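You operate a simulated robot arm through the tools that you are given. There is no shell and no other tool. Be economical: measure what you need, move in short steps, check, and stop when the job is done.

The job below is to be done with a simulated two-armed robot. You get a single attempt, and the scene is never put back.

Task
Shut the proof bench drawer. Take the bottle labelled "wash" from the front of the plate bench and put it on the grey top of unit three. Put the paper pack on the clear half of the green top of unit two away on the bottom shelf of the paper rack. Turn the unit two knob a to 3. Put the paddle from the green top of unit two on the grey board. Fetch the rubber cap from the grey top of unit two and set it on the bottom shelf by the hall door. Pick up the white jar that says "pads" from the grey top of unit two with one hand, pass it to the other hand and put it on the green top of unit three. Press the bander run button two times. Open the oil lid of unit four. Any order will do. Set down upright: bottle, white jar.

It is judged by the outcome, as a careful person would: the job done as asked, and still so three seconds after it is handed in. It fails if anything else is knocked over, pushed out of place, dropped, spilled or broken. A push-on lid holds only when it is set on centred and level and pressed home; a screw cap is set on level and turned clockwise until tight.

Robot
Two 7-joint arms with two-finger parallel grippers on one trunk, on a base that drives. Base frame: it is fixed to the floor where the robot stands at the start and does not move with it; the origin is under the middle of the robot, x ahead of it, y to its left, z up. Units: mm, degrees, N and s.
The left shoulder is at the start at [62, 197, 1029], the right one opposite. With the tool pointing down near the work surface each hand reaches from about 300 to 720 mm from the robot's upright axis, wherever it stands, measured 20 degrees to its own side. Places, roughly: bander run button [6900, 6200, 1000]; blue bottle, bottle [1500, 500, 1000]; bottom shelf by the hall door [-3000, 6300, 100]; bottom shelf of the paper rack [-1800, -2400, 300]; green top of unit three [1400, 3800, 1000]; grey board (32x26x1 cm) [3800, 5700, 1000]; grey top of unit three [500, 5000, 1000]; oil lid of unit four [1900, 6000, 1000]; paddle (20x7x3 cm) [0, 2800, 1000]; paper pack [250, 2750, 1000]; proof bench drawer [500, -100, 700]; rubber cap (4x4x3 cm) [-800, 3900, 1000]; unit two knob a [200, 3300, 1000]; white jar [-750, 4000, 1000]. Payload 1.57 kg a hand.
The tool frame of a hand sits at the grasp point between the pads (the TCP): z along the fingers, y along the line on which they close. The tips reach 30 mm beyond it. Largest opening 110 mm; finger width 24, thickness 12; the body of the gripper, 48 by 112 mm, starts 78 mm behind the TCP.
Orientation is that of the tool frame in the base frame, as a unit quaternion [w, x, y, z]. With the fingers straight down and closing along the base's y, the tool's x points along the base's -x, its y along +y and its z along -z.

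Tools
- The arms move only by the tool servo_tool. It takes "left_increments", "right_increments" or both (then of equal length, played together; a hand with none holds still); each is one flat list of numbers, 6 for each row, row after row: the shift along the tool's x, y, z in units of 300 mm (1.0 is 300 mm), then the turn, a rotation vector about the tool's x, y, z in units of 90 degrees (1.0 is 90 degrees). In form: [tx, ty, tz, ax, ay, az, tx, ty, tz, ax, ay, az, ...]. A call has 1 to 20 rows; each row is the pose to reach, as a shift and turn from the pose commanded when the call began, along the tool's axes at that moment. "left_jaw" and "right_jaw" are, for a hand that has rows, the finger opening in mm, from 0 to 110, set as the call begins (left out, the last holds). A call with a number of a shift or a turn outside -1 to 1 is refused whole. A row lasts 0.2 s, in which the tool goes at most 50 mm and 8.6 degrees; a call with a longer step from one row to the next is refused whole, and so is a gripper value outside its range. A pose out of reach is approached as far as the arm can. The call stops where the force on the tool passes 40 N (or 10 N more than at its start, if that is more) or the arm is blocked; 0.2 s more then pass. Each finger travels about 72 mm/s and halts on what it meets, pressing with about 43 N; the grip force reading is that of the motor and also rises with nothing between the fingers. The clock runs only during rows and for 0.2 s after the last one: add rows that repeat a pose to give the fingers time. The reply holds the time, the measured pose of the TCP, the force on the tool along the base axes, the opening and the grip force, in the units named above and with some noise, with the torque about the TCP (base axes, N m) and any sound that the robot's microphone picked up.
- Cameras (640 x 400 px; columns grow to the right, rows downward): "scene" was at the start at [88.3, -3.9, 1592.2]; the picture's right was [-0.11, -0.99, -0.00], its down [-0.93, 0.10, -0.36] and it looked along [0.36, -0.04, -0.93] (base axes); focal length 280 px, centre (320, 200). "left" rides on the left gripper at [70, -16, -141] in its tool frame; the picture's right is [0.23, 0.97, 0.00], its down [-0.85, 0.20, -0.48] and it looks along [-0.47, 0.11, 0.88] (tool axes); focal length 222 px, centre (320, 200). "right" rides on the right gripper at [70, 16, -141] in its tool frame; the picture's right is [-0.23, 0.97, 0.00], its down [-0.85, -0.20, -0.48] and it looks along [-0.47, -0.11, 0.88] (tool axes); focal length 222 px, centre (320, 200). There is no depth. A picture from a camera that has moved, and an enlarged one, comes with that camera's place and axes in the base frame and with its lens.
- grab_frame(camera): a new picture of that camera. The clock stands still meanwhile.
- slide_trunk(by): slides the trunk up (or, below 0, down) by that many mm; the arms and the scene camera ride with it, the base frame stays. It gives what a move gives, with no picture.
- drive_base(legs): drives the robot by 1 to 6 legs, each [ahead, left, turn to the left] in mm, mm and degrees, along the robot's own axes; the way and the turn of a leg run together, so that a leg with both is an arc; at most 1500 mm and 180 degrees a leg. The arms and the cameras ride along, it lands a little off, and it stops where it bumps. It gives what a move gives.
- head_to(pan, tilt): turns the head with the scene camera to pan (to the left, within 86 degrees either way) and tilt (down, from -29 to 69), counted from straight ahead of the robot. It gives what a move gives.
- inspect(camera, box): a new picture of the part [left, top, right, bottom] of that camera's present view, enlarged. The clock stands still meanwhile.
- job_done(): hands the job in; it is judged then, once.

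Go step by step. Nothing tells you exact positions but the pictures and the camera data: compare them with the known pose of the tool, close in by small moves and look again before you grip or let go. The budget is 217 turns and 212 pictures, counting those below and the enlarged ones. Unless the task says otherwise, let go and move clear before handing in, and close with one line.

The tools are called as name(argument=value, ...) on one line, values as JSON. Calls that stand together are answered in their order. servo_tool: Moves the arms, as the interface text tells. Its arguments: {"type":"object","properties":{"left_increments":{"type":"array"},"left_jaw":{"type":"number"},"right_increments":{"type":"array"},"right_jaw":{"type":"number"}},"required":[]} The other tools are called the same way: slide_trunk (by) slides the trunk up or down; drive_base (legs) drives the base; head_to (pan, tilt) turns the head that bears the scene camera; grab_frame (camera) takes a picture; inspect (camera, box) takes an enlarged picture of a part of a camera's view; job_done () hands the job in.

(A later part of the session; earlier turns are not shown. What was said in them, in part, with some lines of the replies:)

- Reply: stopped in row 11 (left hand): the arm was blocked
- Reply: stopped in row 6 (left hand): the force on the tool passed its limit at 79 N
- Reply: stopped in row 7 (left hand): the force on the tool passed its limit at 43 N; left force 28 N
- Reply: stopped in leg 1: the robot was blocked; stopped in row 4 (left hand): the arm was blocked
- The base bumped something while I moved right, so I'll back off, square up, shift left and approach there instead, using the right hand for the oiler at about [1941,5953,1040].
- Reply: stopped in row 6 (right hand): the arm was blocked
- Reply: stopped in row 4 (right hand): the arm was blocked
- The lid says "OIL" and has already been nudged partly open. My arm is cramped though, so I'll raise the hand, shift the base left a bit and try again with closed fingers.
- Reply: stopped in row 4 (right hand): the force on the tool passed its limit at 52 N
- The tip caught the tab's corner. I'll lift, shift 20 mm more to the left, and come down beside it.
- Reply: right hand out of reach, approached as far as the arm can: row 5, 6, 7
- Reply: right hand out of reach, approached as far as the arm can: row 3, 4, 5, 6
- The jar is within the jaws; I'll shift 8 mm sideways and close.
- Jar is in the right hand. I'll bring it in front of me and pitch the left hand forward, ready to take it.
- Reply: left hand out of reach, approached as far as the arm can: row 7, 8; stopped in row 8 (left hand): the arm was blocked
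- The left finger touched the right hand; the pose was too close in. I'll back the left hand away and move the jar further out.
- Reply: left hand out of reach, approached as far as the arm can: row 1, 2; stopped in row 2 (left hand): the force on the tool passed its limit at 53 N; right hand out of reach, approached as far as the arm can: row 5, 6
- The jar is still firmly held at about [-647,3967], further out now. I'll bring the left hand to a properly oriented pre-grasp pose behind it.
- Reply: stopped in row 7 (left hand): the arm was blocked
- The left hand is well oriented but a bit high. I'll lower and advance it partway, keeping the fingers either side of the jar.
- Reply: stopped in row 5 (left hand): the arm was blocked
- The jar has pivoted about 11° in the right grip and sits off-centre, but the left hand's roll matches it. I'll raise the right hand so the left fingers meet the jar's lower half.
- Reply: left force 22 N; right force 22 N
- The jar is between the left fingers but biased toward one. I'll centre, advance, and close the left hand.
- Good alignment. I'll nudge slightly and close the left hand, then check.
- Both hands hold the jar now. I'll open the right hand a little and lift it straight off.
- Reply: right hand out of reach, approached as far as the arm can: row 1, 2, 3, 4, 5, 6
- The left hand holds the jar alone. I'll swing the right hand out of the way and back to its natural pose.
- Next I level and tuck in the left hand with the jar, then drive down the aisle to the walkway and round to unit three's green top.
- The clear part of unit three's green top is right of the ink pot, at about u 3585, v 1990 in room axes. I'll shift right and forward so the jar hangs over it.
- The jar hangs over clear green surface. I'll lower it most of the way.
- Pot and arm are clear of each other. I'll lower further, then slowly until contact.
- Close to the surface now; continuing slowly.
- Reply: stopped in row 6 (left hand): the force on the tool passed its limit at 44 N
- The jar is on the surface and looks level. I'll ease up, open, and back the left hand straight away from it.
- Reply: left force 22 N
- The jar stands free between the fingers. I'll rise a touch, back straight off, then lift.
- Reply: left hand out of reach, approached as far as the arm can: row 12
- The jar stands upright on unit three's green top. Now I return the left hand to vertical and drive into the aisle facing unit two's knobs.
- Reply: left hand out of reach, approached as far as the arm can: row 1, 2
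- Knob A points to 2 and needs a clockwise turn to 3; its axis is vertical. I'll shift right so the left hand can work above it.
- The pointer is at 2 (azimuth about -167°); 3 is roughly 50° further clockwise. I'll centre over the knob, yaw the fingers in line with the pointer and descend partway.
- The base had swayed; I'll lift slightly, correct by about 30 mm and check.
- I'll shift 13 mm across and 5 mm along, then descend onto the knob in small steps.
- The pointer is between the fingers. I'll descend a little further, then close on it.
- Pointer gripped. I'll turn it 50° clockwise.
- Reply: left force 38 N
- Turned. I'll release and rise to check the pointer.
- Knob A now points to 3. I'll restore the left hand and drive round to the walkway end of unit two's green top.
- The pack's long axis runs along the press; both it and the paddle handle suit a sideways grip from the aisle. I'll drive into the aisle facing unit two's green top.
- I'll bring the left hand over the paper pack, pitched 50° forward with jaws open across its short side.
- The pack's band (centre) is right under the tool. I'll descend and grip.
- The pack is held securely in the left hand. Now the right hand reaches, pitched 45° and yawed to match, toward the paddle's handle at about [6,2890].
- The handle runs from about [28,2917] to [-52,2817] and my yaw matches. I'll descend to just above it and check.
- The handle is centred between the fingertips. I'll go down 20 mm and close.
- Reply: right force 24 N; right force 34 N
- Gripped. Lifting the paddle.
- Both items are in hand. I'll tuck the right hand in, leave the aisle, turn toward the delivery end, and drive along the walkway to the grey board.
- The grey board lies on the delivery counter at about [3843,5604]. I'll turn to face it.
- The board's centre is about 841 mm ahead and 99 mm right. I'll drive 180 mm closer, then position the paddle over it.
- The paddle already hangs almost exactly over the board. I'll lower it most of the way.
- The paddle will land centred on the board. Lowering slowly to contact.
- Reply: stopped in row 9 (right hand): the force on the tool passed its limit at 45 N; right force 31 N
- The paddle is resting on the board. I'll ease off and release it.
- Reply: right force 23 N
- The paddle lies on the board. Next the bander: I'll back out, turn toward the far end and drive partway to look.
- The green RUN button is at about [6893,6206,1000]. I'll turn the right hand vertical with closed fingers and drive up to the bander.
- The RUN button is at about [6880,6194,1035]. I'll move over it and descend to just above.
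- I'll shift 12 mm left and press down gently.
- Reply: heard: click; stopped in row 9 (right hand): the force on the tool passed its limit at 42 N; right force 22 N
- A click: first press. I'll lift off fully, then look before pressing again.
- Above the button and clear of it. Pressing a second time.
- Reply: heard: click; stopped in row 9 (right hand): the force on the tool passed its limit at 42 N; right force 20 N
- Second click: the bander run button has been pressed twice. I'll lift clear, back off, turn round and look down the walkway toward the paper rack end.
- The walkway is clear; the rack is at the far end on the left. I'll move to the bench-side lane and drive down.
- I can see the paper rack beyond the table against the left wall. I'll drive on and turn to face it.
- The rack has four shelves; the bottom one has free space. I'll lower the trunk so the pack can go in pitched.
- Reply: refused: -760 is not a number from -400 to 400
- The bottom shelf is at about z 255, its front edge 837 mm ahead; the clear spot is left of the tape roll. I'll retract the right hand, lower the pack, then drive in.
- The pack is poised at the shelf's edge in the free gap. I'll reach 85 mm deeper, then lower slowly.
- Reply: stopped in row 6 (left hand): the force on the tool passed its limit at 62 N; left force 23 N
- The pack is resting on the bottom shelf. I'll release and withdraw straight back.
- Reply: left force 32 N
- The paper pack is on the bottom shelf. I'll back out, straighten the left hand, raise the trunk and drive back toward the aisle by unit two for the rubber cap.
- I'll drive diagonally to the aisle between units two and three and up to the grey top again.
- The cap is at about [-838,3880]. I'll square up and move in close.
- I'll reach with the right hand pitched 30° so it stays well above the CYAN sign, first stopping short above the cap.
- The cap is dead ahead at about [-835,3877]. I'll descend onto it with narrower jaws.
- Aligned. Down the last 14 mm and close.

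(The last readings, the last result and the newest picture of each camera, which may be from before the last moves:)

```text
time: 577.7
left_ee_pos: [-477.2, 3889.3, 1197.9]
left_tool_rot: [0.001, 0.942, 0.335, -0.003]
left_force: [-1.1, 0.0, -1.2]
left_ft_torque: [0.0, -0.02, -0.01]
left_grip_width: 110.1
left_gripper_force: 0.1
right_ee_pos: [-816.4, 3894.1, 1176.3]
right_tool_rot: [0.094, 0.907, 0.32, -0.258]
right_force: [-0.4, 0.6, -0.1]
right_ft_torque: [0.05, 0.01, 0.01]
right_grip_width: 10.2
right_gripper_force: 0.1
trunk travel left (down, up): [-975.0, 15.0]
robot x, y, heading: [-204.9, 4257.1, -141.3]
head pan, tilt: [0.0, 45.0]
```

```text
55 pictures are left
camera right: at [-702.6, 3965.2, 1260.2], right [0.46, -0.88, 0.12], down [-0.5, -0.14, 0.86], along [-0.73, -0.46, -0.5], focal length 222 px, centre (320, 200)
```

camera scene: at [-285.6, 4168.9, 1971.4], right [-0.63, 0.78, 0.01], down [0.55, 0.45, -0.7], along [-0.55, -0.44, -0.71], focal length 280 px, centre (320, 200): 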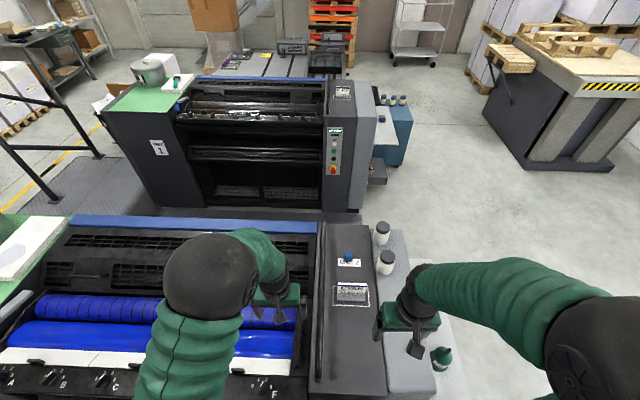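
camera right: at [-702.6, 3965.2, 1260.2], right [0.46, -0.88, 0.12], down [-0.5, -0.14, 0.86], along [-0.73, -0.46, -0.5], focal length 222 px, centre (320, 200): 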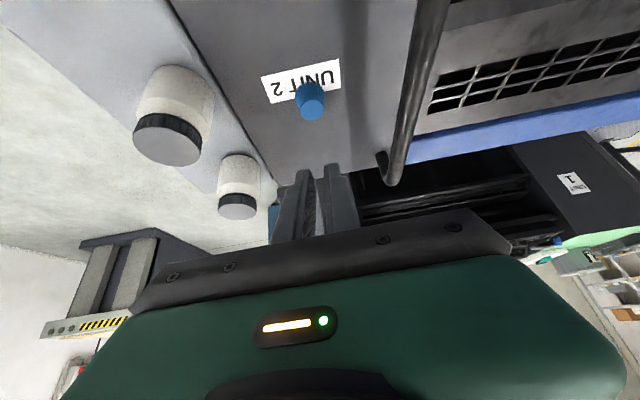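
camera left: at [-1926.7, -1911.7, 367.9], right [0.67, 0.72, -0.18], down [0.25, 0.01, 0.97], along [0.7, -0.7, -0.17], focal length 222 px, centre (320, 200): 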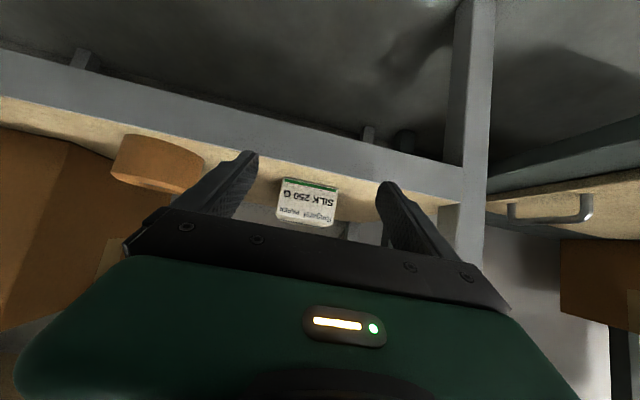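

I missed: the panel and cap are lower (cap mid about z 1015) and slightly further. I'll reopen and go again.

servo_tool(right_increments=[0.03, 0.001, 0.07, 0, 0, 0, 0.06, 0.002, 0.14, 0, 0, 0, 0.09, 0.003, 0.22, 0, 0, 0, 0.12, 0.004, 0.3, 0, 0, 0, 0.15, 0.004, 0.37, 0, 0, 0, 0.163, 0.004, 0.4, 0, 0, 0, 0.177, 0.004, 0.427, 0, 0, 0, 0.177, 0.004, 0.427, 0, 0, 0], right_jaw=70)

grab_frame(camera="right")

```text
time: 579.5
left_ee_pos: [-476.5, 3890.1, 1197.7]
left_tool_rot: [0.003, 0.942, 0.335, -0.005]
left_force: [0.2, -0.3, 0.7]
left_ft_torque: [0.0, 0.03, -0.01]
left_grip_width: 109.9
left_gripper_force: 0.0
right_ee_pos: [-833.2, 3880.0, 1037.2]
right_tool_rot: [0.093, 0.907, 0.32, -0.258]
right_force: [-0.1, 0.1, 0.8]
right_ft_torque: [0.01, -0.01, -0.01]
right_grip_width: 70.0
right_gripper_force: 0.1
trunk travel left (down, up): [-975.0, 15.0]
robot x, y, heading: [-204.7, 4255.9, -140.8]
head pan, tilt: [0.0, 45.0]
```

```text
54 pictures are left
camera right: at [-718.9, 3949.7, 1121.9], right [0.46, -0.88, 0.12], down [-0.5, -0.14, 0.86], along [-0.74, -0.46, -0.5], focal length 222 px, centre (320, 200)
```

right: 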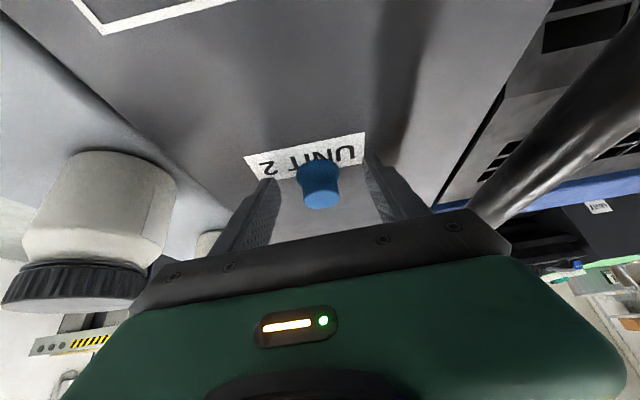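

Now the cap is clearly between the pads. Closing and lifting.

servo_tool(right_increments=[0, 0, 0, 0, 0, 0, 0, 0, 0, 0, 0, 0, 0, 0, 0, 0, 0, 0, 0, 0, 0, 0, 0, 0], right_jaw=10)

servo_tool(right_increments=[-0.02, 0, -0.04, 0, 0, 0, -0.06, 0, -0.12, 0, 0, 0, -0.12, 0, -0.22, 0, 0, 0, -0.2, 0, -0.34, 0, 0, 0, -0.25, 0, -0.46, 0, 0, 0, -0.25, 0, -0.46, 0, 0, 0])

grab_frame(camera="right")

```text
time: 580.5
left_ee_pos: [-477.3, 3889.8, 1197.6]
left_tool_rot: [0.002, 0.942, 0.335, -0.004]
left_force: [0.1, 0.0, -0.4]
left_ft_torque: [-0.01, -0.03, 0.02]
left_grip_width: 110.0
left_gripper_force: 0.0
right_ee_pos: [-832.5, 3880.5, 1037.4]
right_tool_rot: [0.093, 0.907, 0.319, -0.257]
right_force: [-0.4, 0.5, 0.9]
right_ft_torque: [0.0, 0.0, -0.04]
right_grip_width: 28.2
right_gripper_force: 38.4
trunk travel left (down, up): [-975.0, 15.0]
robot x, y, heading: [-202.3, 4256.4, -141.1]
head pan, tilt: [0.0, 45.0]
```

```text
time: 581.9
left_ee_pos: [-476.2, 3889.0, 1199.6]
left_tool_rot: [0.001, 0.942, 0.334, -0.003]
left_force: [-0.2, 0.4, -0.3]
left_ft_torque: [-0.03, 0.02, -0.01]
left_grip_width: 110.2
left_gripper_force: 0.0
right_ee_pos: [-823.5, 3886.8, 1192.5]
right_tool_rot: [0.093, 0.907, 0.32, -0.258]
right_force: [-0.8, 0.4, 0.4]
right_ft_torque: [0.01, 0.02, -0.03]
right_grip_width: 27.9
right_gripper_force: 37.7
trunk travel left (down, up): [-975.0, 15.0]
robot x, y, heading: [-204.2, 4255.3, -141.2]
head pan, tilt: [0.0, 45.0]
```

```text
53 pictures are left
camera right: at [-710.0, 3956.9, 1278.2], right [0.46, -0.88, 0.12], down [-0.5, -0.14, 0.86], along [-0.73, -0.46, -0.5], focal length 222 px, centre (320, 200)
```

right: 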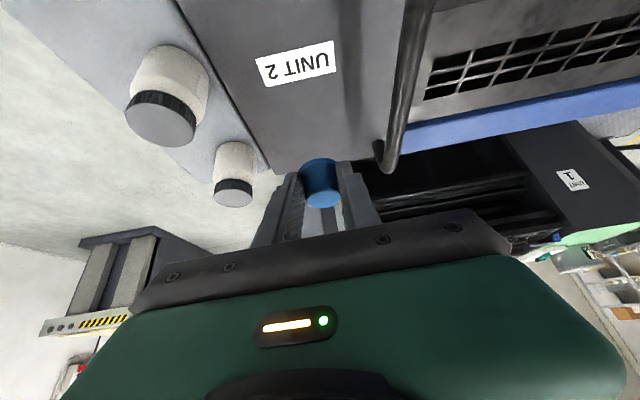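

The cap is held in the right hand. Since the dark panel seems to be the "grey top" and is separate from the light strip, I'll use the free left hand to move the bottle onto unit three's dark panel. First tuck in, turn round.

servo_tool(right_increments=[0.08, 0, -0.074, 0, 0, 0, 0.16, 0, -0.148, 0, 0, 0, 0.24, 0, -0.221, 0, 0, 0, 0.32, 0, -0.295, 0, 0, 0, 0.4, 0, -0.369, 0, 0, 0, 0.48, 0, -0.443, 0, 0, 0, 0.56, 0, -0.516, 0, 0, 0, 0.64, 0, -0.59, 0, 0, 0])

slide_trunk(by=15)

drive_base(legs=[[-150, 0, 0], [0, 0, 90], [0, 0, 90], [130, 90, 0]])

servo_tool(left_increments=[0, 0, -0.1, 0, 0, 0, 0, 0, -0.15, 0, 0, 0, 0, 0, -0.15, 0, 0, 0, 0, 0, -0.15, 0, 0, 0], left_jaw=110)

grab_frame(camera="left")

grab_frame(camera="scene")

```text
time: 583.7
left_ee_pos: [-475.7, 3890.1, 1198.6]
left_tool_rot: [0.002, 0.942, 0.335, -0.004]
left_force: [-0.3, 0.2, 0.0]
left_ft_torque: [-0.04, 0.04, 0.01]
left_grip_width: 109.8
left_gripper_force: 0.1
right_ee_pos: [-624.6, 4046.9, 1242.4]
right_tool_rot: [0.094, 0.907, 0.32, -0.259]
right_force: [0.8, 0.0, 0.0]
right_ft_torque: [-0.02, 0.03, 0.01]
right_grip_width: 27.8
right_gripper_force: 37.9
trunk travel left (down, up): [-975.0, 15.0]
robot x, y, heading: [-203.1, 4256.9, -140.8]
head pan, tilt: [0.0, 45.0]
```

```text
time: 584.3
left_ee_pos: [-476.0, 3889.7, 1213.0]
left_tool_rot: [0.001, 0.943, 0.334, -0.004]
left_force: [0.0, 0.4, 0.2]
left_ft_torque: [0.01, -0.02, -0.01]
left_grip_width: 109.7
left_gripper_force: 0.2
right_ee_pos: [-625.4, 4047.6, 1258.1]
right_tool_rot: [0.094, 0.907, 0.321, -0.257]
right_force: [-0.4, 0.5, -0.8]
right_ft_torque: [-0.03, 0.02, 0.02]
right_grip_width: 27.7
right_gripper_force: 37.7
trunk travel left (down, up): [-990.0, 0.0]
robot x, y, heading: [-203.3, 4253.9, -141.3]
head pan, tilt: [0.0, 45.0]
```

```text
time: 594.4
left_ee_pos: [224.0, 4854.2, 1216.0]
left_tool_rot: [0.002, -0.349, 0.937, 0.011]
left_force: [0.2, 0.5, 0.8]
left_ft_torque: [0.06, 0.07, -0.02]
left_grip_width: 110.0
left_gripper_force: 0.0
right_ee_pos: [380.9, 4701.1, 1256.2]
right_tool_rot: [0.255, -0.331, 0.903, 0.105]
right_force: [0.2, -0.7, -1.4]
right_ft_torque: [0.1, 0.05, 0.08]
right_grip_width: 27.8
right_gripper_force: 38.0
trunk travel left (down, up): [-990.0, 0.0]
robot x, y, heading: [-47.4, 4500.6, 40.4]
head pan, tilt: [0.0, 45.0]
```

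```text
time: 595.4
left_ee_pos: [226.6, 4862.6, 1258.7]
left_tool_rot: [0.001, -0.349, 0.937, 0.006]
left_force: [0.9, -0.3, -0.3]
left_ft_torque: [-0.02, 0.01, -0.06]
left_grip_width: 110.0
left_gripper_force: 0.1
right_ee_pos: [381.3, 4710.6, 1253.6]
right_tool_rot: [0.254, -0.331, 0.903, 0.101]
right_force: [0.7, -0.4, -0.5]
right_ft_torque: [0.04, 0.06, 0.08]
right_grip_width: 27.7
right_gripper_force: 37.9
trunk travel left (down, up): [-990.0, 0.0]
robot x, y, heading: [-46.5, 4498.6, 40.5]
head pan, tilt: [0.0, 45.0]
```

```text
52 pictures are left
camera left: at [184.6, 4804.1, 1399.6], right [-0.81, 0.59, 0.01], down [0.52, 0.7, 0.49], along [0.28, 0.4, -0.87], focal length 222 px, centre (320, 200)
```

left: 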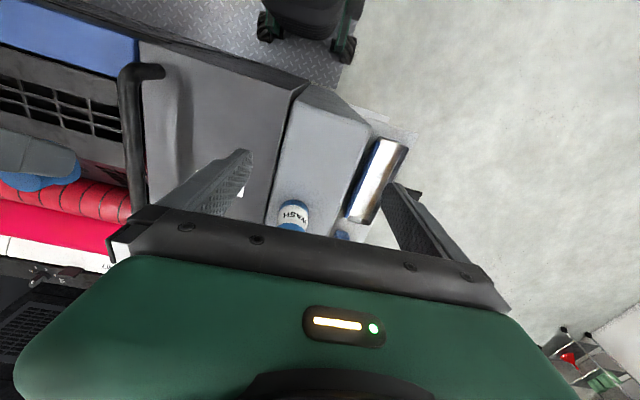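

```text
51 pictures are left
camera scene: at [58.1, 4562.0, 1985.6], right [0.65, -0.76, -0.01], down [-0.54, -0.46, -0.7], along [0.53, 0.46, -0.71], focal length 280 px, centre (320, 200)
```

scene: 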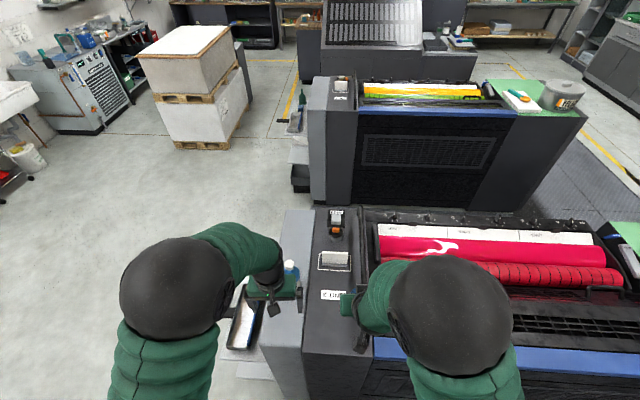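

I'll move the left hand over the bottle and look.

servo_tool(left_increments=[-0.12, -0.01, 0, 0, 0, 0, -0.24, -0.02, 0, 0, 0, 0, -0.36, -0.03, 0, 0, 0, 0, -0.48, -0.04, 0, 0, 0, 0, -0.593, -0.047, 0, 0, 0, 0, -0.593, -0.047, 0, 0, 0, 0])

grab_frame(camera="left")

```text
time: 596.8
left_ee_pos: [352.6, 4984.3, 1259.9]
left_tool_rot: [0.005, -0.349, 0.937, -0.001]
left_force: [-0.4, 0.1, 0.3]
left_ft_torque: [-0.08, -0.06, -0.02]
left_grip_width: 110.1
left_gripper_force: 0.0
right_ee_pos: [364.5, 4726.7, 1255.9]
right_tool_rot: [0.257, -0.335, 0.901, 0.095]
right_force: [-1.1, 0.8, 0.2]
right_ft_torque: [-0.07, -0.05, -0.04]
right_grip_width: 27.9
right_gripper_force: 38.2
trunk travel left (down, up): [-990.0, 0.0]
robot x, y, heading: [-48.5, 4501.9, 40.8]
head pan, tilt: [0.0, 45.0]
```

```text
50 pictures are left
camera left: at [309.9, 4925.8, 1401.2], right [-0.81, 0.59, -0.01], down [0.51, 0.71, 0.48], along [0.29, 0.39, -0.87], focal length 222 px, centre (320, 200)
```

left: 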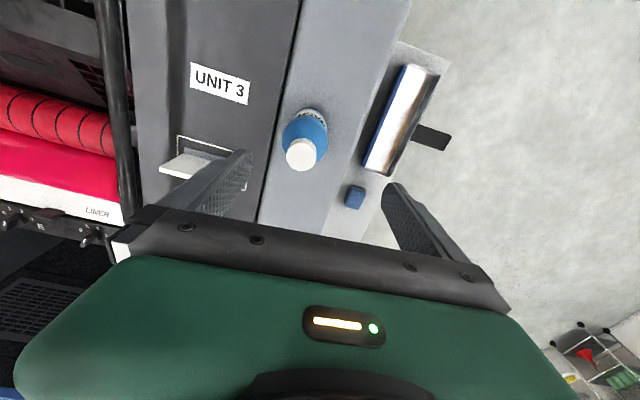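

I'll correct by about 22 mm, wait for sway to settle and descend.

servo_tool(left_increments=[-0.011, -0.036, 0, 0, 0, 0, -0.022, -0.072, 0, 0, 0, 0, -0.022, -0.072, 0, 0, 0, 0, -0.022, -0.072, 0, 0, 0, 0])

grab_frame(camera="left")

```text
time: 597.8
left_ee_pos: [374.7, 4970.5, 1259.5]
left_tool_rot: [0.005, -0.349, 0.937, 0.0]
left_force: [0.2, 0.3, 0.1]
left_ft_torque: [-0.03, -0.02, 0.0]
left_grip_width: 110.1
left_gripper_force: 0.0
right_ee_pos: [366.2, 4722.2, 1256.5]
right_tool_rot: [0.256, -0.335, 0.902, 0.097]
right_force: [0.1, 0.7, 0.0]
right_ft_torque: [-0.01, -0.03, -0.02]
right_grip_width: 27.9
right_gripper_force: 37.7
trunk travel left (down, up): [-990.0, 0.0]
robot x, y, heading: [-48.3, 4500.8, 40.5]
head pan, tilt: [0.0, 45.0]
```

```text
49 pictures are left
camera left: at [331.2, 4910.3, 1401.1], right [-0.81, 0.59, 0.0], down [0.51, 0.71, 0.49], along [0.29, 0.39, -0.87], focal length 222 px, centre (320, 200)
```

left: 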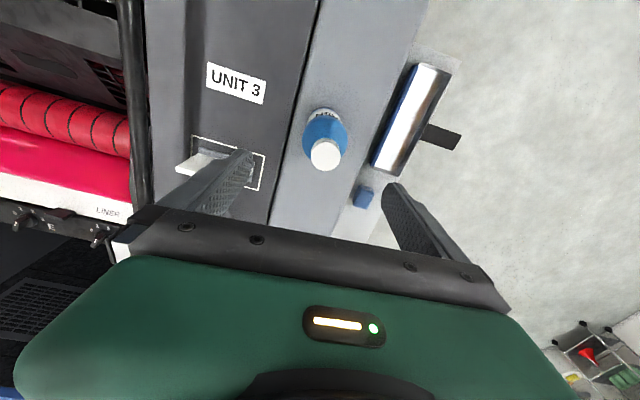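

Centred. Descending around the bottle and gripping.

servo_tool(left_increments=[0, 0.01, 0.1, 0, 0, 0, 0, 0.01, 0.2, 0, 0, 0, 0, 0.01, 0.3, 0, 0, 0, 0, 0.01, 0.4, 0, 0, 0, 0, 0.01, 0.5, 0, 0, 0, 0, 0.01, 0.5, 0, 0, 0])

servo_tool(left_increments=[0, 0, 0, 0, 0, 0, 0, 0, 0, 0, 0, 0, 0, 0, 0, 0, 0, 0, 0, 0, 0, 0, 0, 0], left_jaw=40)

servo_tool(left_increments=[0, 0, -0.03, 0, 0, 0, 0, 0, -0.1, 0, 0, 0, 0, 0, -0.2, 0, 0, 0, 0, 0, -0.3, 0, 0, 0, 0, 0, -0.3, 0, 0, 0])

grab_frame(camera="left")

```text
time: 599.2
left_ee_pos: [378.1, 4970.1, 1107.8]
left_tool_rot: [0.003, -0.349, 0.937, 0.002]
left_force: [0.2, -0.4, 0.3]
left_ft_torque: [-0.03, 0.0, 0.03]
left_grip_width: 109.8
left_gripper_force: 0.0
right_ee_pos: [370.2, 4718.8, 1256.5]
right_tool_rot: [0.257, -0.332, 0.902, 0.098]
right_force: [-0.3, -0.6, -0.2]
right_ft_torque: [0.0, 0.0, -0.04]
right_grip_width: 27.7
right_gripper_force: 37.8
trunk travel left (down, up): [-990.0, 0.0]
robot x, y, heading: [-45.5, 4498.8, 40.6]
head pan, tilt: [0.0, 45.0]
```

```text
time: 600.2
left_ee_pos: [374.9, 4971.9, 1108.5]
left_tool_rot: [0.004, -0.349, 0.937, 0.001]
left_force: [0.8, 2.8, 3.6]
left_ft_torque: [0.11, 0.0, 0.02]
left_grip_width: 58.1
left_gripper_force: 43.4
right_ee_pos: [368.1, 4717.8, 1256.8]
right_tool_rot: [0.257, -0.333, 0.902, 0.098]
right_force: [0.0, 0.0, -0.4]
right_ft_torque: [0.0, 0.01, 0.0]
right_grip_width: 27.9
right_gripper_force: 38.3
trunk travel left (down, up): [-990.0, 0.0]
robot x, y, heading: [-43.5, 4499.6, 40.7]
head pan, tilt: [0.0, 45.0]
```

```text
time: 601.4
left_ee_pos: [376.3, 4967.9, 1200.2]
left_tool_rot: [0.004, -0.349, 0.937, 0.003]
left_force: [0.2, -0.7, -3.2]
left_ft_torque: [-0.01, -0.01, -0.01]
left_grip_width: 57.9
left_gripper_force: 43.3
right_ee_pos: [371.8, 4719.4, 1254.9]
right_tool_rot: [0.256, -0.334, 0.902, 0.098]
right_force: [-0.4, -0.2, 0.3]
right_ft_torque: [0.01, 0.03, 0.03]
right_grip_width: 28.0
right_gripper_force: 38.2
trunk travel left (down, up): [-990.0, 0.0]
robot x, y, heading: [-44.6, 4497.2, 40.3]
head pan, tilt: [0.0, 45.0]
```

```text
48 pictures are left
camera left: at [335.4, 4909.5, 1341.4], right [-0.81, 0.59, 0.0], down [0.51, 0.71, 0.49], along [0.29, 0.39, -0.87], focal length 222 px, centre (320, 200)
```

left: 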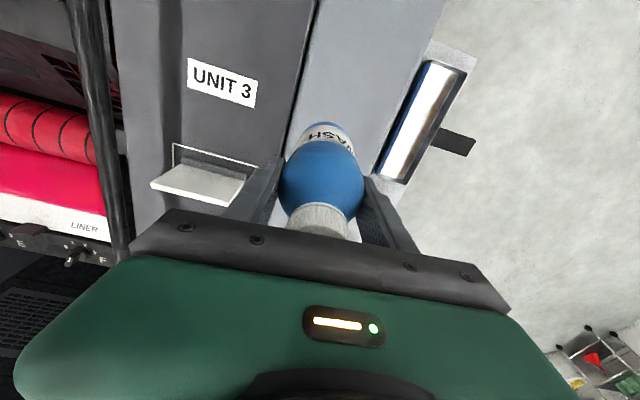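

Bottle lifted. I'll shift the whole robot so the bottle hangs over the clear part of the dark panel.

drive_base(legs=[[-95, -115, -1.5]])

servo_tool(left_increments=[0, 0, 0, 0, 0, 0, 0, 0, 0, 0, 0, 0, 0, 0, 0, 0, 0, 0, 0, 0, 0, 0, 0, 0, 0, 0, 0, 0, 0, 0])

grab_frame(camera="left")

inspect(camera="scene", box=[230, 180, 430, 380])

```text
time: 602.8
left_ee_pos: [373.6, 4833.7, 1194.9]
left_tool_rot: [0.005, -0.338, 0.941, -0.009]
left_force: [0.1, 1.2, -3.8]
left_ft_torque: [-0.07, -0.02, -0.02]
left_grip_width: 57.7
left_gripper_force: 43.1
right_ee_pos: [360.4, 4586.3, 1256.4]
right_tool_rot: [0.26, -0.324, 0.906, 0.084]
right_force: [-0.8, 0.1, -0.1]
right_ft_torque: [-0.04, -0.02, -0.05]
right_grip_width: 27.9
right_gripper_force: 37.8
trunk travel left (down, up): [-990.0, 0.0]
robot x, y, heading: [-49.7, 4356.5, 39.3]
head pan, tilt: [0.0, 45.0]
```

```text
time: 604.0
left_ee_pos: [387.9, 4804.3, 1200.8]
left_tool_rot: [0.003, -0.337, 0.942, 0.004]
left_force: [0.6, -0.2, -4.4]
left_ft_torque: [0.03, 0.02, 0.0]
left_grip_width: 58.1
left_gripper_force: 43.1
right_ee_pos: [374.0, 4554.9, 1257.0]
right_tool_rot: [0.258, -0.32, 0.906, 0.097]
right_force: [1.2, -0.8, 0.4]
right_ft_torque: [0.01, 0.0, 0.04]
right_grip_width: 27.7
right_gripper_force: 38.1
trunk travel left (down, up): [-990.0, 0.0]
robot x, y, heading: [-50.7, 4352.3, 39.1]
head pan, tilt: [0.0, 45.0]
```

```text
47 pictures are left
camera left: at [343.4, 4745.7, 1343.2], right [-0.79, 0.61, 0.0], down [0.53, 0.69, 0.49], along [0.3, 0.39, -0.87], focal length 222 px, centre (320, 200)
```

left: 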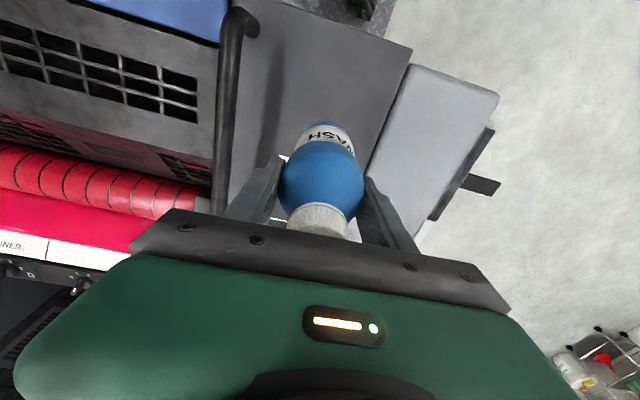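

```text
2.00 times, centred on (330, 280) of scene
camera zoom: at [38.9, 4429.0, 1986.0], right [0.63, -0.78, 0.0], down [-0.55, -0.45, -0.71], along [0.55, 0.44, -0.71], focal length 559 px, centre (300, 40)
```

zoom: 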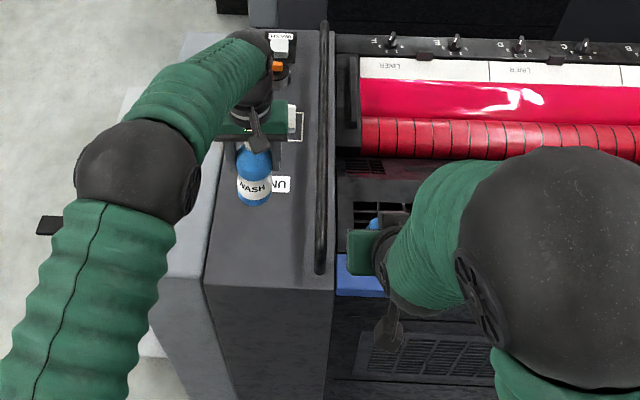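

The bottle is over the dark panel. Lowering to contact.

servo_tool(left_increments=[0, 0, 0.1, 0, 0, 0, 0, 0, 0.2, 0, 0, 0, 0, 0, 0.27, 0, 0, 0, 0, 0, 0.29, 0, 0, 0, 0, 0, 0.3, 0, 0, 0, 0, 0, 0.31, 0, 0, 0, 0, 0, 0.32, 0, 0, 0, 0, 0, 0.33, 0, 0, 0, 0, 0, 0.34, 0, 0, 0, 0, 0, 0.35, 0, 0, 0, 0, 0, 0.36, 0, 0, 0, 0, 0, 0.37, 0, 0, 0, 0, 0, 0.38, 0, 0, 0, 0, 0, 0.39, 0, 0, 0, 0, 0, 0.4, 0, 0, 0, 0, 0, 0.41, 0, 0, 0])

grab_frame(camera="left")

```text
time: 606.6
left_ee_pos: [388.0, 4806.7, 1096.6]
left_tool_rot: [0.01, -0.338, 0.941, 0.003]
left_force: [-3.4, -1.8, 22.7]
left_ft_torque: [-0.73, 0.8, -0.1]
left_grip_width: 57.8
left_gripper_force: 42.7
right_ee_pos: [368.9, 4556.6, 1257.9]
right_tool_rot: [0.26, -0.321, 0.905, 0.097]
right_force: [0.5, 0.0, 0.5]
right_ft_torque: [-0.02, 0.02, 0.0]
right_grip_width: 27.9
right_gripper_force: 38.0
trunk travel left (down, up): [-990.0, 0.0]
robot x, y, heading: [-50.5, 4350.6, 39.2]
head pan, tilt: [0.0, 45.0]
stopped in row 13 (left hand): the force on the tool passed its limit at 41 N (the readings are from after the stop); the commanded pose is now the measured one
```

```text
45 pictures are left
camera left: at [341.9, 4748.8, 1237.2], right [-0.79, 0.61, -0.01], down [0.52, 0.69, 0.5], along [0.3, 0.39, -0.87], focal length 222 px, centre (320, 200)
```

left: 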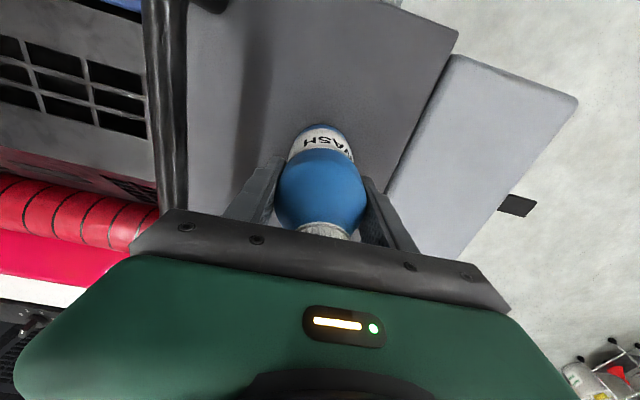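

On the panel. Easing off, releasing and rising clear.

servo_tool(left_increments=[0, 0, -0.007, 0, 0, 0, 0, 0, -0.007, 0, 0, 0])

servo_tool(left_increments=[0, 0, 0, 0, 0, 0, 0, 0, 0, 0, 0, 0, 0, 0, 0, 0, 0, 0, 0, 0, 0, 0, 0, 0, 0, 0, 0, 0, 0, 0, 0, 0, 0, 0, 0, 0], left_jaw=110)

servo_tool(left_increments=[0, 0, -0.06, 0, 0, 0, 0, 0, -0.15, 0, 0, 0, 0, 0, -0.3, 0, 0, 0, 0, 0, -0.45, 0, 0, 0, 0, 0, -0.6, 0, 0, 0, 0, 0, -0.7, 0, 0, 0])

inspect(camera="scene", box=[230, 180, 430, 380])

```text
time: 607.2
left_ee_pos: [388.1, 4807.7, 1096.2]
left_tool_rot: [0.009, -0.338, 0.941, 0.002]
left_force: [-0.8, -3.5, 13.2]
left_ft_torque: [-0.14, -0.26, -0.06]
left_grip_width: 57.5
left_gripper_force: 43.3
right_ee_pos: [370.8, 4556.9, 1258.5]
right_tool_rot: [0.259, -0.32, 0.906, 0.096]
right_force: [-0.6, 0.2, 0.3]
right_ft_torque: [0.01, 0.04, 0.03]
right_grip_width: 27.8
right_gripper_force: 38.0
trunk travel left (down, up): [-990.0, 0.0]
robot x, y, heading: [-49.5, 4355.3, 38.9]
head pan, tilt: [0.0, 45.0]
```

```text
time: 608.6
left_ee_pos: [387.0, 4807.6, 1096.0]
left_tool_rot: [0.009, -0.338, 0.941, 0.002]
left_force: [0.3, -1.6, 14.3]
left_ft_torque: [0.06, 0.22, 0.03]
left_grip_width: 110.2
left_gripper_force: 0.1
right_ee_pos: [370.9, 4558.2, 1258.3]
right_tool_rot: [0.259, -0.321, 0.906, 0.095]
right_force: [-0.3, 0.2, -0.3]
right_ft_torque: [-0.04, -0.01, 0.03]
right_grip_width: 28.2
right_gripper_force: 38.9
trunk travel left (down, up): [-990.0, 0.0]
robot x, y, heading: [-50.4, 4350.3, 39.1]
head pan, tilt: [0.0, 45.0]
```

```text
time: 610.0
left_ee_pos: [382.9, 4806.6, 1306.7]
left_tool_rot: [0.008, -0.338, 0.941, 0.002]
left_force: [-0.6, -0.1, 0.5]
left_ft_torque: [0.0, 0.0, 0.01]
left_grip_width: 110.1
left_gripper_force: 0.0
right_ee_pos: [371.9, 4559.5, 1257.9]
right_tool_rot: [0.26, -0.322, 0.905, 0.096]
right_force: [0.8, -0.6, -0.7]
right_ft_torque: [-0.01, -0.02, 0.01]
right_grip_width: 27.7
right_gripper_force: 37.7
trunk travel left (down, up): [-990.0, 0.0]
robot x, y, heading: [-47.5, 4353.3, 39.2]
head pan, tilt: [0.0, 45.0]
```

```text
2.00 times, centred on (330, 280) of scene
camera zoom: at [38.9, 4427.8, 1986.0], right [0.63, -0.78, 0.0], down [-0.55, -0.45, -0.71], along [0.55, 0.45, -0.71], focal length 559 px, centre (300, 40)
```

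zoom: 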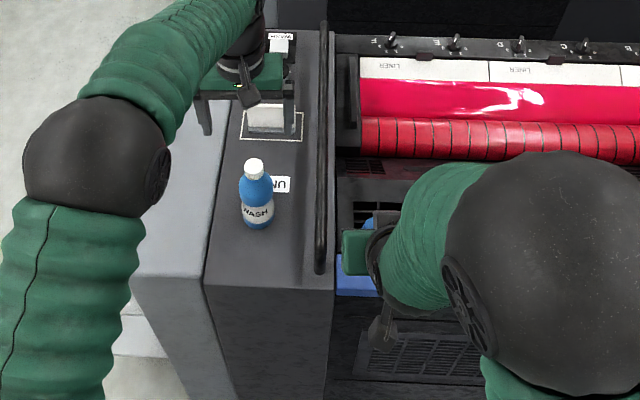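

The bottle stands upright on the dark panel. Last job: the cap to the bottom shelf by the hall door. Driving out to the hall side.

drive_base(legs=[[-40, 0, 0], [0, 0, 89.5], [1280, 0, 0], [0, 1080, 0], [850, 0, 0]])

head_to(pan=0, tilt=40)

grab_frame(camera="scene")

```text
time: 629.9
left_ee_pos: [-2659.3, 5817.9, 1305.7]
left_tool_rot: [-0.004, 0.898, -0.439, -0.007]
left_force: [-0.4, 0.6, -0.6]
left_ft_torque: [0.01, 0.0, 0.01]
left_grip_width: 109.9
left_gripper_force: 0.1
right_ee_pos: [-2413.2, 5800.7, 1257.6]
right_tool_rot: [-0.119, 0.862, -0.426, -0.249]
right_force: [-0.9, 0.3, 0.5]
right_ft_torque: [-0.01, -0.01, -0.02]
right_grip_width: 27.8
right_gripper_force: 38.0
trunk travel left (down, up): [-990.0, 0.0]
robot x, y, heading: [-2219.5, 5372.0, 127.9]
head pan, tilt: [0.0, 45.0]
```

```text
time: 630.6
left_ee_pos: [-2659.2, 5818.5, 1307.3]
left_tool_rot: [-0.005, 0.898, -0.439, -0.007]
left_force: [-0.6, -0.6, 0.1]
left_ft_torque: [-0.01, 0.0, -0.01]
left_grip_width: 109.9
left_gripper_force: 0.1
right_ee_pos: [-2412.8, 5800.2, 1256.8]
right_tool_rot: [-0.118, 0.862, -0.424, -0.251]
right_force: [0.4, -0.3, -0.4]
right_ft_torque: [0.01, 0.01, -0.01]
right_grip_width: 27.6
right_gripper_force: 38.2
trunk travel left (down, up): [-990.0, 0.0]
robot x, y, heading: [-2216.6, 5375.9, 127.5]
head pan, tilt: [0.0, 40.0]
```

```text
43 pictures are left
camera scene: at [-2290.6, 5472.5, 1993.3], right [0.79, 0.61, 0.0], down [0.39, -0.51, -0.76], along [-0.47, 0.61, -0.64], focal length 280 px, centre (320, 200)
```

scene: 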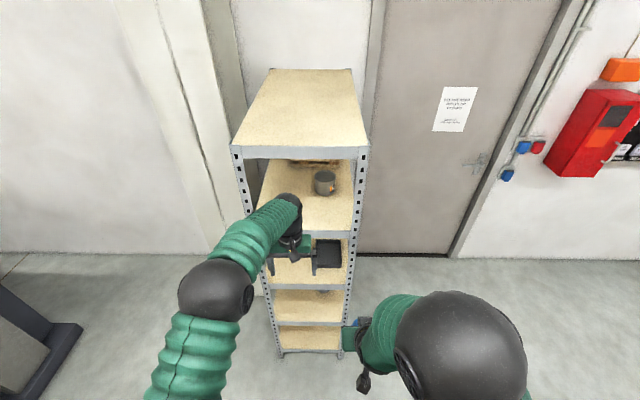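

The rack by the hall door is straight ahead; its bottom shelf (z about 100) front edge is about 890 mm away. I'll retract the left hand, pitch the right forward, shift left, and lower the trunk.

servo_tool(right_increments=[-0.066, 0, 0.042, 0, -0.055, 0, -0.132, 0, 0.083, 0, -0.111, 0, -0.198, 0, 0.125, 0, -0.167, 0, -0.263, 0, 0.166, 0, -0.222, 0, -0.329, 0, 0.208, 0, -0.278, 0, -0.395, 0, 0.249, 0, -0.333, 0, -0.395, 0, 0.249, 0, -0.333, 0], left_increments=[0.1, 0, 0, 0, 0, 0, 0.2, 0, 0, 0, 0, 0, 0.3, 0, 0, 0, 0, 0, 0.4, 0, 0, 0, 0, 0, 0.5, 0, 0, 0, 0, 0, 0.6, 0, 0, 0, 0, 0, 0.67, 0, 0, 0, 0, 0])

drive_base(legs=[[0, 110, 1]])

slide_trunk(by=-400)

slide_trunk(by=-400)

slide_trunk(by=-150)

grab_frame(camera="scene")

grab_frame(camera="right")

```text
time: 632.2
left_ee_pos: [-2533.9, 5658.0, 1304.5]
left_tool_rot: [-0.005, 0.898, -0.439, -0.007]
left_force: [0.6, 0.0, 1.0]
left_ft_torque: [0.02, 0.0, 0.01]
left_grip_width: 110.0
left_gripper_force: 0.1
right_ee_pos: [-2498.2, 5910.2, 1259.4]
right_tool_rot: [-0.226, 0.768, -0.379, -0.465]
right_force: [-0.3, -0.9, 0.5]
right_ft_torque: [0.01, -0.01, 0.02]
right_grip_width: 27.8
right_gripper_force: 38.2
trunk travel left (down, up): [-990.0, 0.0]
robot x, y, heading: [-2217.3, 5374.3, 127.5]
head pan, tilt: [0.0, 40.0]
```

```text
time: 633.4
left_ee_pos: [-2596.3, 5611.1, 1305.0]
left_tool_rot: [0.008, 0.901, -0.433, -0.013]
left_force: [0.8, 0.9, -0.7]
left_ft_torque: [-0.04, 0.08, -0.03]
left_grip_width: 110.1
left_gripper_force: 0.2
right_ee_pos: [-2562.7, 5862.5, 1254.1]
right_tool_rot: [-0.212, 0.768, -0.381, -0.469]
right_force: [1.9, 2.1, 0.3]
right_ft_torque: [-0.03, 0.1, 0.17]
right_grip_width: 27.7
right_gripper_force: 38.3
trunk travel left (down, up): [-990.0, 0.0]
robot x, y, heading: [-2298.7, 5311.4, 128.9]
head pan, tilt: [0.0, 40.0]
```

```text
time: 637.2
left_ee_pos: [-2616.5, 5589.8, 904.9]
left_tool_rot: [-0.004, 0.902, -0.433, -0.008]
left_force: [-0.1, 0.1, -0.3]
left_ft_torque: [0.03, 0.0, -0.01]
left_grip_width: 109.9
left_gripper_force: 0.0
right_ee_pos: [-2585.7, 5842.7, 859.5]
right_tool_rot: [-0.222, 0.77, -0.375, -0.466]
right_force: [-0.3, 0.4, -0.3]
right_ft_torque: [-0.02, -0.01, 0.01]
right_grip_width: 28.1
right_gripper_force: 38.3
trunk travel left (down, up): [-590.0, 400.0]
robot x, y, heading: [-2296.2, 5311.8, 128.7]
head pan, tilt: [0.0, 40.0]
```

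```text
time: 641.0
left_ee_pos: [-2613.5, 5592.6, 505.8]
left_tool_rot: [-0.003, 0.901, -0.434, -0.01]
left_force: [0.5, 0.4, 0.1]
left_ft_torque: [0.0, 0.0, 0.0]
left_grip_width: 110.0
left_gripper_force: 0.1
right_ee_pos: [-2581.2, 5844.8, 457.3]
right_tool_rot: [-0.221, 0.77, -0.376, -0.466]
right_force: [0.1, 0.2, 0.0]
right_ft_torque: [0.01, -0.02, 0.02]
right_grip_width: 27.6
right_gripper_force: 37.9
trunk travel left (down, up): [-190.0, 800.0]
robot x, y, heading: [-2298.7, 5313.2, 128.6]
head pan, tilt: [0.0, 40.0]
```

```text
time: 642.8
left_ee_pos: [-2613.1, 5592.2, 354.8]
left_tool_rot: [-0.003, 0.901, -0.433, -0.009]
left_force: [-0.8, -0.3, 0.0]
left_ft_torque: [0.04, -0.01, 0.02]
left_grip_width: 110.1
left_gripper_force: 0.2
right_ee_pos: [-2580.5, 5844.2, 309.0]
right_tool_rot: [-0.22, 0.77, -0.375, -0.467]
right_force: [-0.1, -1.5, -0.2]
right_ft_torque: [-0.03, -0.01, -0.02]
right_grip_width: 27.5
right_gripper_force: 37.9
trunk travel left (down, up): [-40.0, 950.0]
robot x, y, heading: [-2301.6, 5314.5, 128.7]
head pan, tilt: [0.0, 40.0]
```

```text
42 pictures are left
camera scene: at [-2373.3, 5405.2, 1043.3], right [0.78, 0.62, 0.0], down [0.4, -0.5, -0.76], along [-0.48, 0.6, -0.64], focal length 280 px, centre (320, 200)
```

scene: 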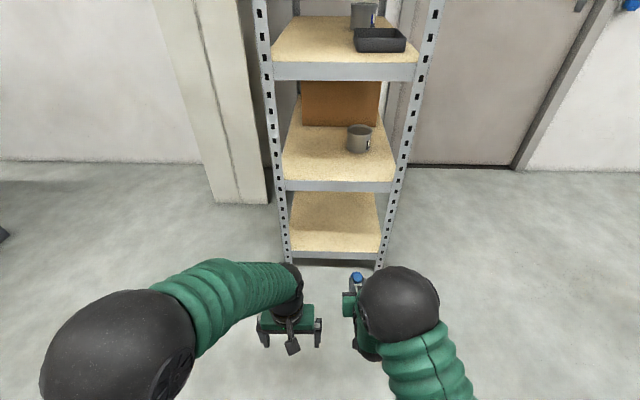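

```text
41 pictures are left
camera right: at [-2495.4, 5710.3, 314.9], right [-0.83, -0.52, 0.21], down [0.18, 0.11, 0.98], along [-0.53, 0.85, 0.0], focal length 222 px, centre (320, 200)
```

right: 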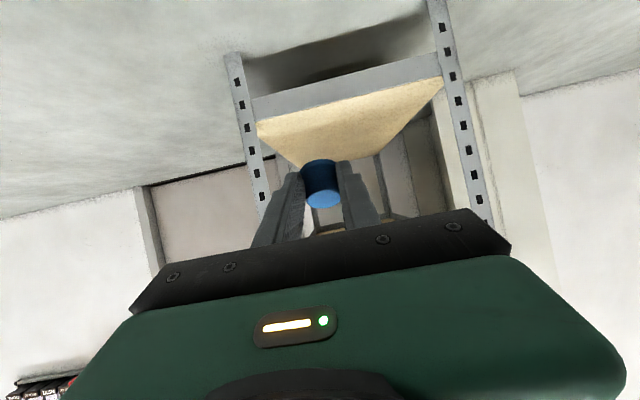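

The bottom shelf is empty, at about z 130. I'll return the hand to the pitch at which the cap was gripped, lower and centre it, then drive in.

servo_tool(right_increments=[0.034, 0.027, 0.018, 0, 0.055, 0, 0.068, 0.055, 0.036, 0, 0.111, 0, 0.102, 0.082, 0.053, 0, 0.167, 0, 0.137, 0.109, 0.071, 0, 0.222, 0, 0.171, 0.137, 0.089, 0, 0.278, 0, 0.205, 0.164, 0.107, 0, 0.333, 0, 0.205, 0.164, 0.107, 0, 0.333, 0])

drive_base(legs=[[290, 0, 0]])

servo_tool(right_increments=[0, 0, 0, 0, 0, 0, 0, 0, 0, 0, 0, 0, 0, 0, 0, 0, 0, 0, 0, 0, 0, 0, 0, 0])

grab_frame(camera="scene")

grab_frame(camera="right")

```text
time: 644.4
left_ee_pos: [-2612.2, 5591.4, 354.8]
left_tool_rot: [-0.002, 0.901, -0.434, -0.009]
left_force: [-0.1, 0.7, 0.5]
left_ft_torque: [0.01, -0.01, -0.02]
left_grip_width: 109.8
left_gripper_force: 0.0
right_ee_pos: [-2619.5, 5813.2, 240.4]
right_tool_rot: [-0.116, 0.864, -0.42, -0.25]
right_force: [-0.8, -0.7, 0.2]
right_ft_torque: [-0.03, -0.02, 0.02]
right_grip_width: 27.4
right_gripper_force: 38.1
trunk travel left (down, up): [-40.0, 950.0]
robot x, y, heading: [-2301.2, 5313.3, 128.7]
head pan, tilt: [0.0, 40.0]
```

```text
time: 646.3
left_ee_pos: [-2793.2, 5813.8, 355.2]
left_tool_rot: [-0.002, 0.902, -0.432, -0.009]
left_force: [-0.2, -0.6, 0.2]
left_ft_torque: [-0.03, 0.02, -0.01]
left_grip_width: 110.4
left_gripper_force: 0.1
right_ee_pos: [-2798.8, 6035.1, 238.7]
right_tool_rot: [-0.116, 0.865, -0.419, -0.251]
right_force: [-0.6, 0.1, 0.5]
right_ft_torque: [-0.01, 0.02, 0.01]
right_grip_width: 27.6
right_gripper_force: 38.1
trunk travel left (down, up): [-40.0, 950.0]
robot x, y, heading: [-2479.6, 5531.8, 128.9]
head pan, tilt: [0.0, 40.0]
```

```text
time: 647.3
left_ee_pos: [-2791.8, 5813.3, 355.6]
left_tool_rot: [-0.003, 0.902, -0.433, -0.01]
left_force: [-0.3, 0.3, -0.7]
left_ft_torque: [0.03, 0.01, -0.03]
left_grip_width: 110.0
left_gripper_force: 0.1
right_ee_pos: [-2799.2, 6036.5, 242.2]
right_tool_rot: [-0.117, 0.865, -0.418, -0.252]
right_force: [-0.5, 0.0, -0.6]
right_ft_torque: [0.01, -0.01, 0.02]
right_grip_width: 27.8
right_gripper_force: 38.2
trunk travel left (down, up): [-40.0, 950.0]
robot x, y, heading: [-2481.5, 5534.1, 128.9]
head pan, tilt: [0.0, 40.0]
```

```text
40 pictures are left
camera scene: at [-2552.2, 5627.7, 1043.2], right [0.78, 0.63, 0.0], down [0.4, -0.5, -0.76], along [-0.48, 0.6, -0.64], focal length 280 px, centre (320, 200)
```

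scene: 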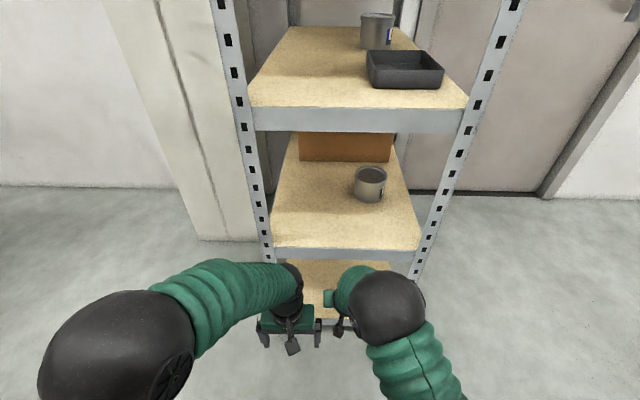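

```text
39 pictures are left
camera right: at [-2727.0, 5919.3, 325.3], right [-0.88, -0.46, 0.13], down [-0.13, 0.5, 0.86], along [-0.46, 0.74, -0.5], focal length 222 px, centre (320, 200)
```

right: 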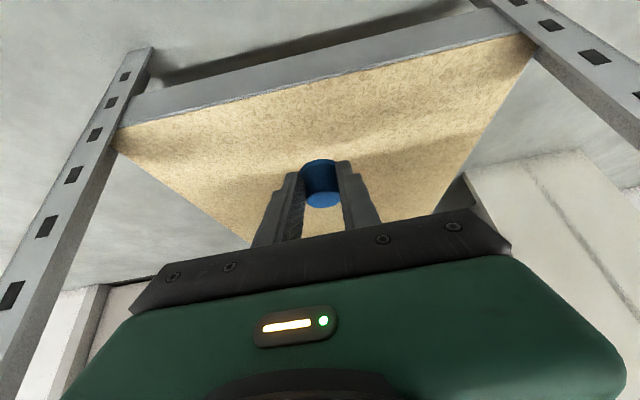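

The cap is just inside the shelf's front edge. I'll reach 55 mm deeper and lower slowly.

servo_tool(right_increments=[-0.052, 0, 0.033, 0, 0, 0, -0.104, 0, 0.065, 0, 0, 0, -0.155, 0, 0.098, 0, 0, 0, -0.119, 0, 0.154, 0, 0, 0, -0.083, 0, 0.211, 0, 0, 0, -0.048, 0, 0.267, 0, 0, 0, -0.043, 0, 0.275, 0, 0, 0, -0.038, 0, 0.284, 0, 0, 0, -0.032, 0, 0.292, 0, 0, 0, -0.027, 0, 0.301, 0, 0, 0, -0.022, 0, 0.309, 0, 0, 0, -0.016, 0, 0.318, 0, 0, 0, -0.011, 0, 0.326, 0, 0, 0, -0.006, 0, 0.335, 0, 0, 0])

grab_frame(camera="right")

```text
time: 649.7
left_ee_pos: [-2791.7, 5813.6, 357.3]
left_tool_rot: [-0.004, 0.902, -0.432, -0.011]
left_force: [0.7, 0.0, 0.0]
left_ft_torque: [0.01, 0.01, -0.03]
left_grip_width: 109.7
left_gripper_force: 0.1
right_ee_pos: [-2833.9, 6076.6, 174.1]
right_tool_rot: [-0.117, 0.863, -0.418, -0.257]
right_force: [13.9, -11.7, 27.2]
right_ft_torque: [-0.07, -0.26, -0.07]
right_grip_width: 27.5
right_gripper_force: 38.3
trunk travel left (down, up): [-40.0, 950.0]
robot x, y, heading: [-2478.0, 5533.3, 129.0]
head pan, tilt: [0.0, 40.0]
stopped in row 11 (right hand): the force on the tool passed its limit at 43 N (the readings are from after the stop); the commanded pose is now the measured one
```

```text
38 pictures are left
camera right: at [-2762.2, 5962.5, 256.8], right [-0.88, -0.46, 0.14], down [-0.12, 0.49, 0.86], along [-0.46, 0.74, -0.49], focal length 222 px, centre (320, 200)
```

right: 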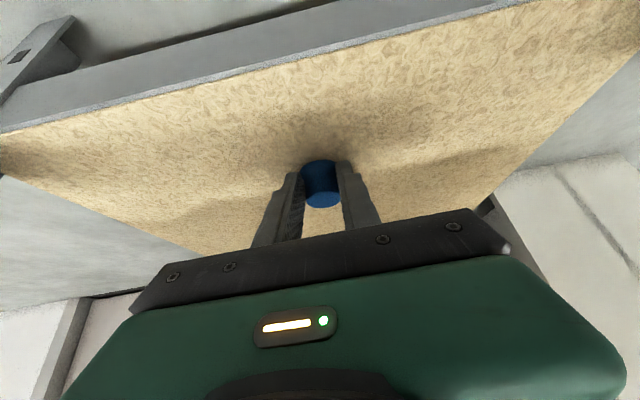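

The cap touches the shelf. Easing off, releasing, and withdrawing along the finger axis.

servo_tool(right_increments=[0, 0, -0.008, 0, 0, 0, 0, 0, -0.008, 0, 0, 0])

servo_tool(right_increments=[0, 0, 0, 0, 0, 0, 0, 0, 0, 0, 0, 0, 0, 0, 0, 0, 0, 0, 0, 0, 0, 0, 0, 0], right_jaw=80)

servo_tool(right_increments=[0, 0, -0.06, 0, 0, 0, 0, 0, -0.14, 0, 0, 0, 0, 0, -0.22, 0, 0, 0, 0.08, 0, -0.28, 0, 0, 0, 0.18, 0, -0.34, 0, 0, 0, 0.3, 0, -0.42, 0, 0, 0])

grab_frame(camera="right")

```text
time: 650.3
left_ee_pos: [-2791.5, 5814.1, 356.1]
left_tool_rot: [-0.004, 0.902, -0.433, -0.01]
left_force: [0.2, -0.1, 0.4]
left_ft_torque: [0.0, -0.02, -0.02]
left_grip_width: 109.9
left_gripper_force: 0.0
right_ee_pos: [-2834.7, 6077.9, 175.5]
right_tool_rot: [-0.117, 0.863, -0.419, -0.257]
right_force: [-3.9, 5.4, 10.1]
right_ft_torque: [0.28, 0.23, 0.01]
right_grip_width: 27.8
right_gripper_force: 38.1
trunk travel left (down, up): [-40.0, 950.0]
robot x, y, heading: [-2482.5, 5532.6, 128.7]
head pan, tilt: [0.0, 40.0]
```

```text
time: 651.3
left_ee_pos: [-2790.6, 5813.5, 355.8]
left_tool_rot: [-0.003, 0.901, -0.433, -0.01]
left_force: [0.9, 0.5, 0.0]
left_ft_torque: [-0.01, -0.02, 0.0]
left_grip_width: 110.0
left_gripper_force: 0.1
right_ee_pos: [-2834.0, 6077.9, 173.0]
right_tool_rot: [-0.116, 0.864, -0.419, -0.254]
right_force: [0.7, -3.0, 3.0]
right_ft_torque: [0.06, -0.15, -0.1]
right_grip_width: 79.3
right_gripper_force: 0.0
trunk travel left (down, up): [-40.0, 950.0]
robot x, y, heading: [-2474.1, 5528.9, 128.9]
head pan, tilt: [0.0, 40.0]
```

```text
time: 652.7
left_ee_pos: [-2790.5, 5813.9, 354.9]
left_tool_rot: [-0.003, 0.902, -0.433, -0.011]
left_force: [-0.2, 0.4, 0.7]
left_ft_torque: [0.03, -0.01, 0.03]
left_grip_width: 110.0
left_gripper_force: 0.1
right_ee_pos: [-2740.6, 5967.9, 232.0]
right_tool_rot: [-0.118, 0.863, -0.421, -0.253]
right_force: [-0.3, -0.8, -0.7]
right_ft_torque: [0.02, 0.01, 0.0]
right_grip_width: 80.0
right_gripper_force: 0.1
trunk travel left (down, up): [-40.0, 950.0]
robot x, y, heading: [-2476.9, 5534.6, 128.6]
head pan, tilt: [0.0, 40.0]
```

```text
37 pictures are left
camera right: at [-2669.8, 5850.9, 314.7], right [-0.88, -0.45, 0.13], down [-0.12, 0.49, 0.86], along [-0.45, 0.74, -0.49], focal length 222 px, centre (320, 200)
```

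right: 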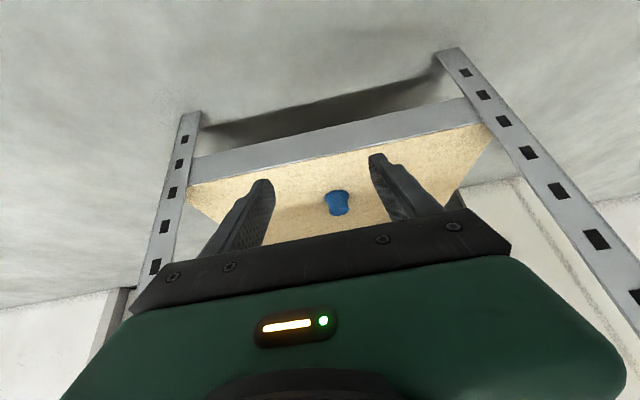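

The cap stands on the bottom shelf and everything else is done. I'll back clear and hand in.

drive_base(legs=[[-350, 0, 0]])

grab_frame(camera="scene")

```text
time: 655.0
left_ee_pos: [-2571.8, 5538.1, 355.8]
left_tool_rot: [-0.004, 0.903, -0.43, -0.011]
left_force: [0.5, 1.0, 0.4]
left_ft_torque: [0.01, -0.02, -0.01]
left_grip_width: 109.9
left_gripper_force: 0.0
right_ee_pos: [-2525.1, 5690.3, 233.4]
right_tool_rot: [-0.115, 0.865, -0.417, -0.256]
right_force: [0.4, -0.3, 0.5]
right_ft_torque: [-0.01, 0.04, -0.01]
right_grip_width: 79.7
right_gripper_force: 0.0
trunk travel left (down, up): [-40.0, 950.0]
robot x, y, heading: [-2258.8, 5259.7, 128.9]
head pan, tilt: [0.0, 40.0]
```

```text
36 pictures are left
camera scene: at [-2331.6, 5353.4, 1043.5], right [0.78, 0.63, 0.0], down [0.41, -0.5, -0.76], along [-0.48, 0.59, -0.64], focal length 280 px, centre (320, 200)
```

scene: 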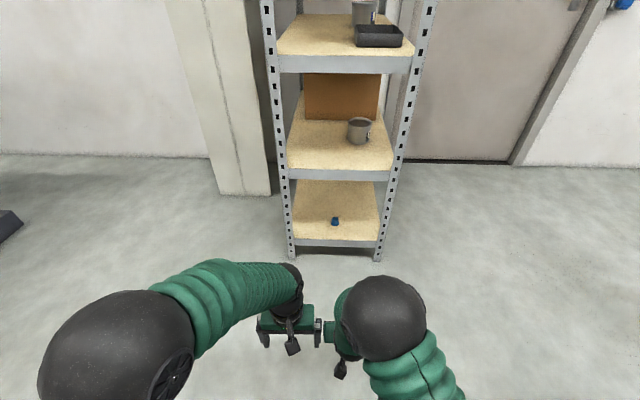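

The cap sits on the bottom shelf and both hands are empty and clear; I'm handing in.

job_done()

```text
The job is handed in.
```

All nine jobs are done and handed in, and both hands are empty and clear. I put the bottle on the dark panel of unit three's grey top, the same kind of panel the cap and jar stood on at unit two.
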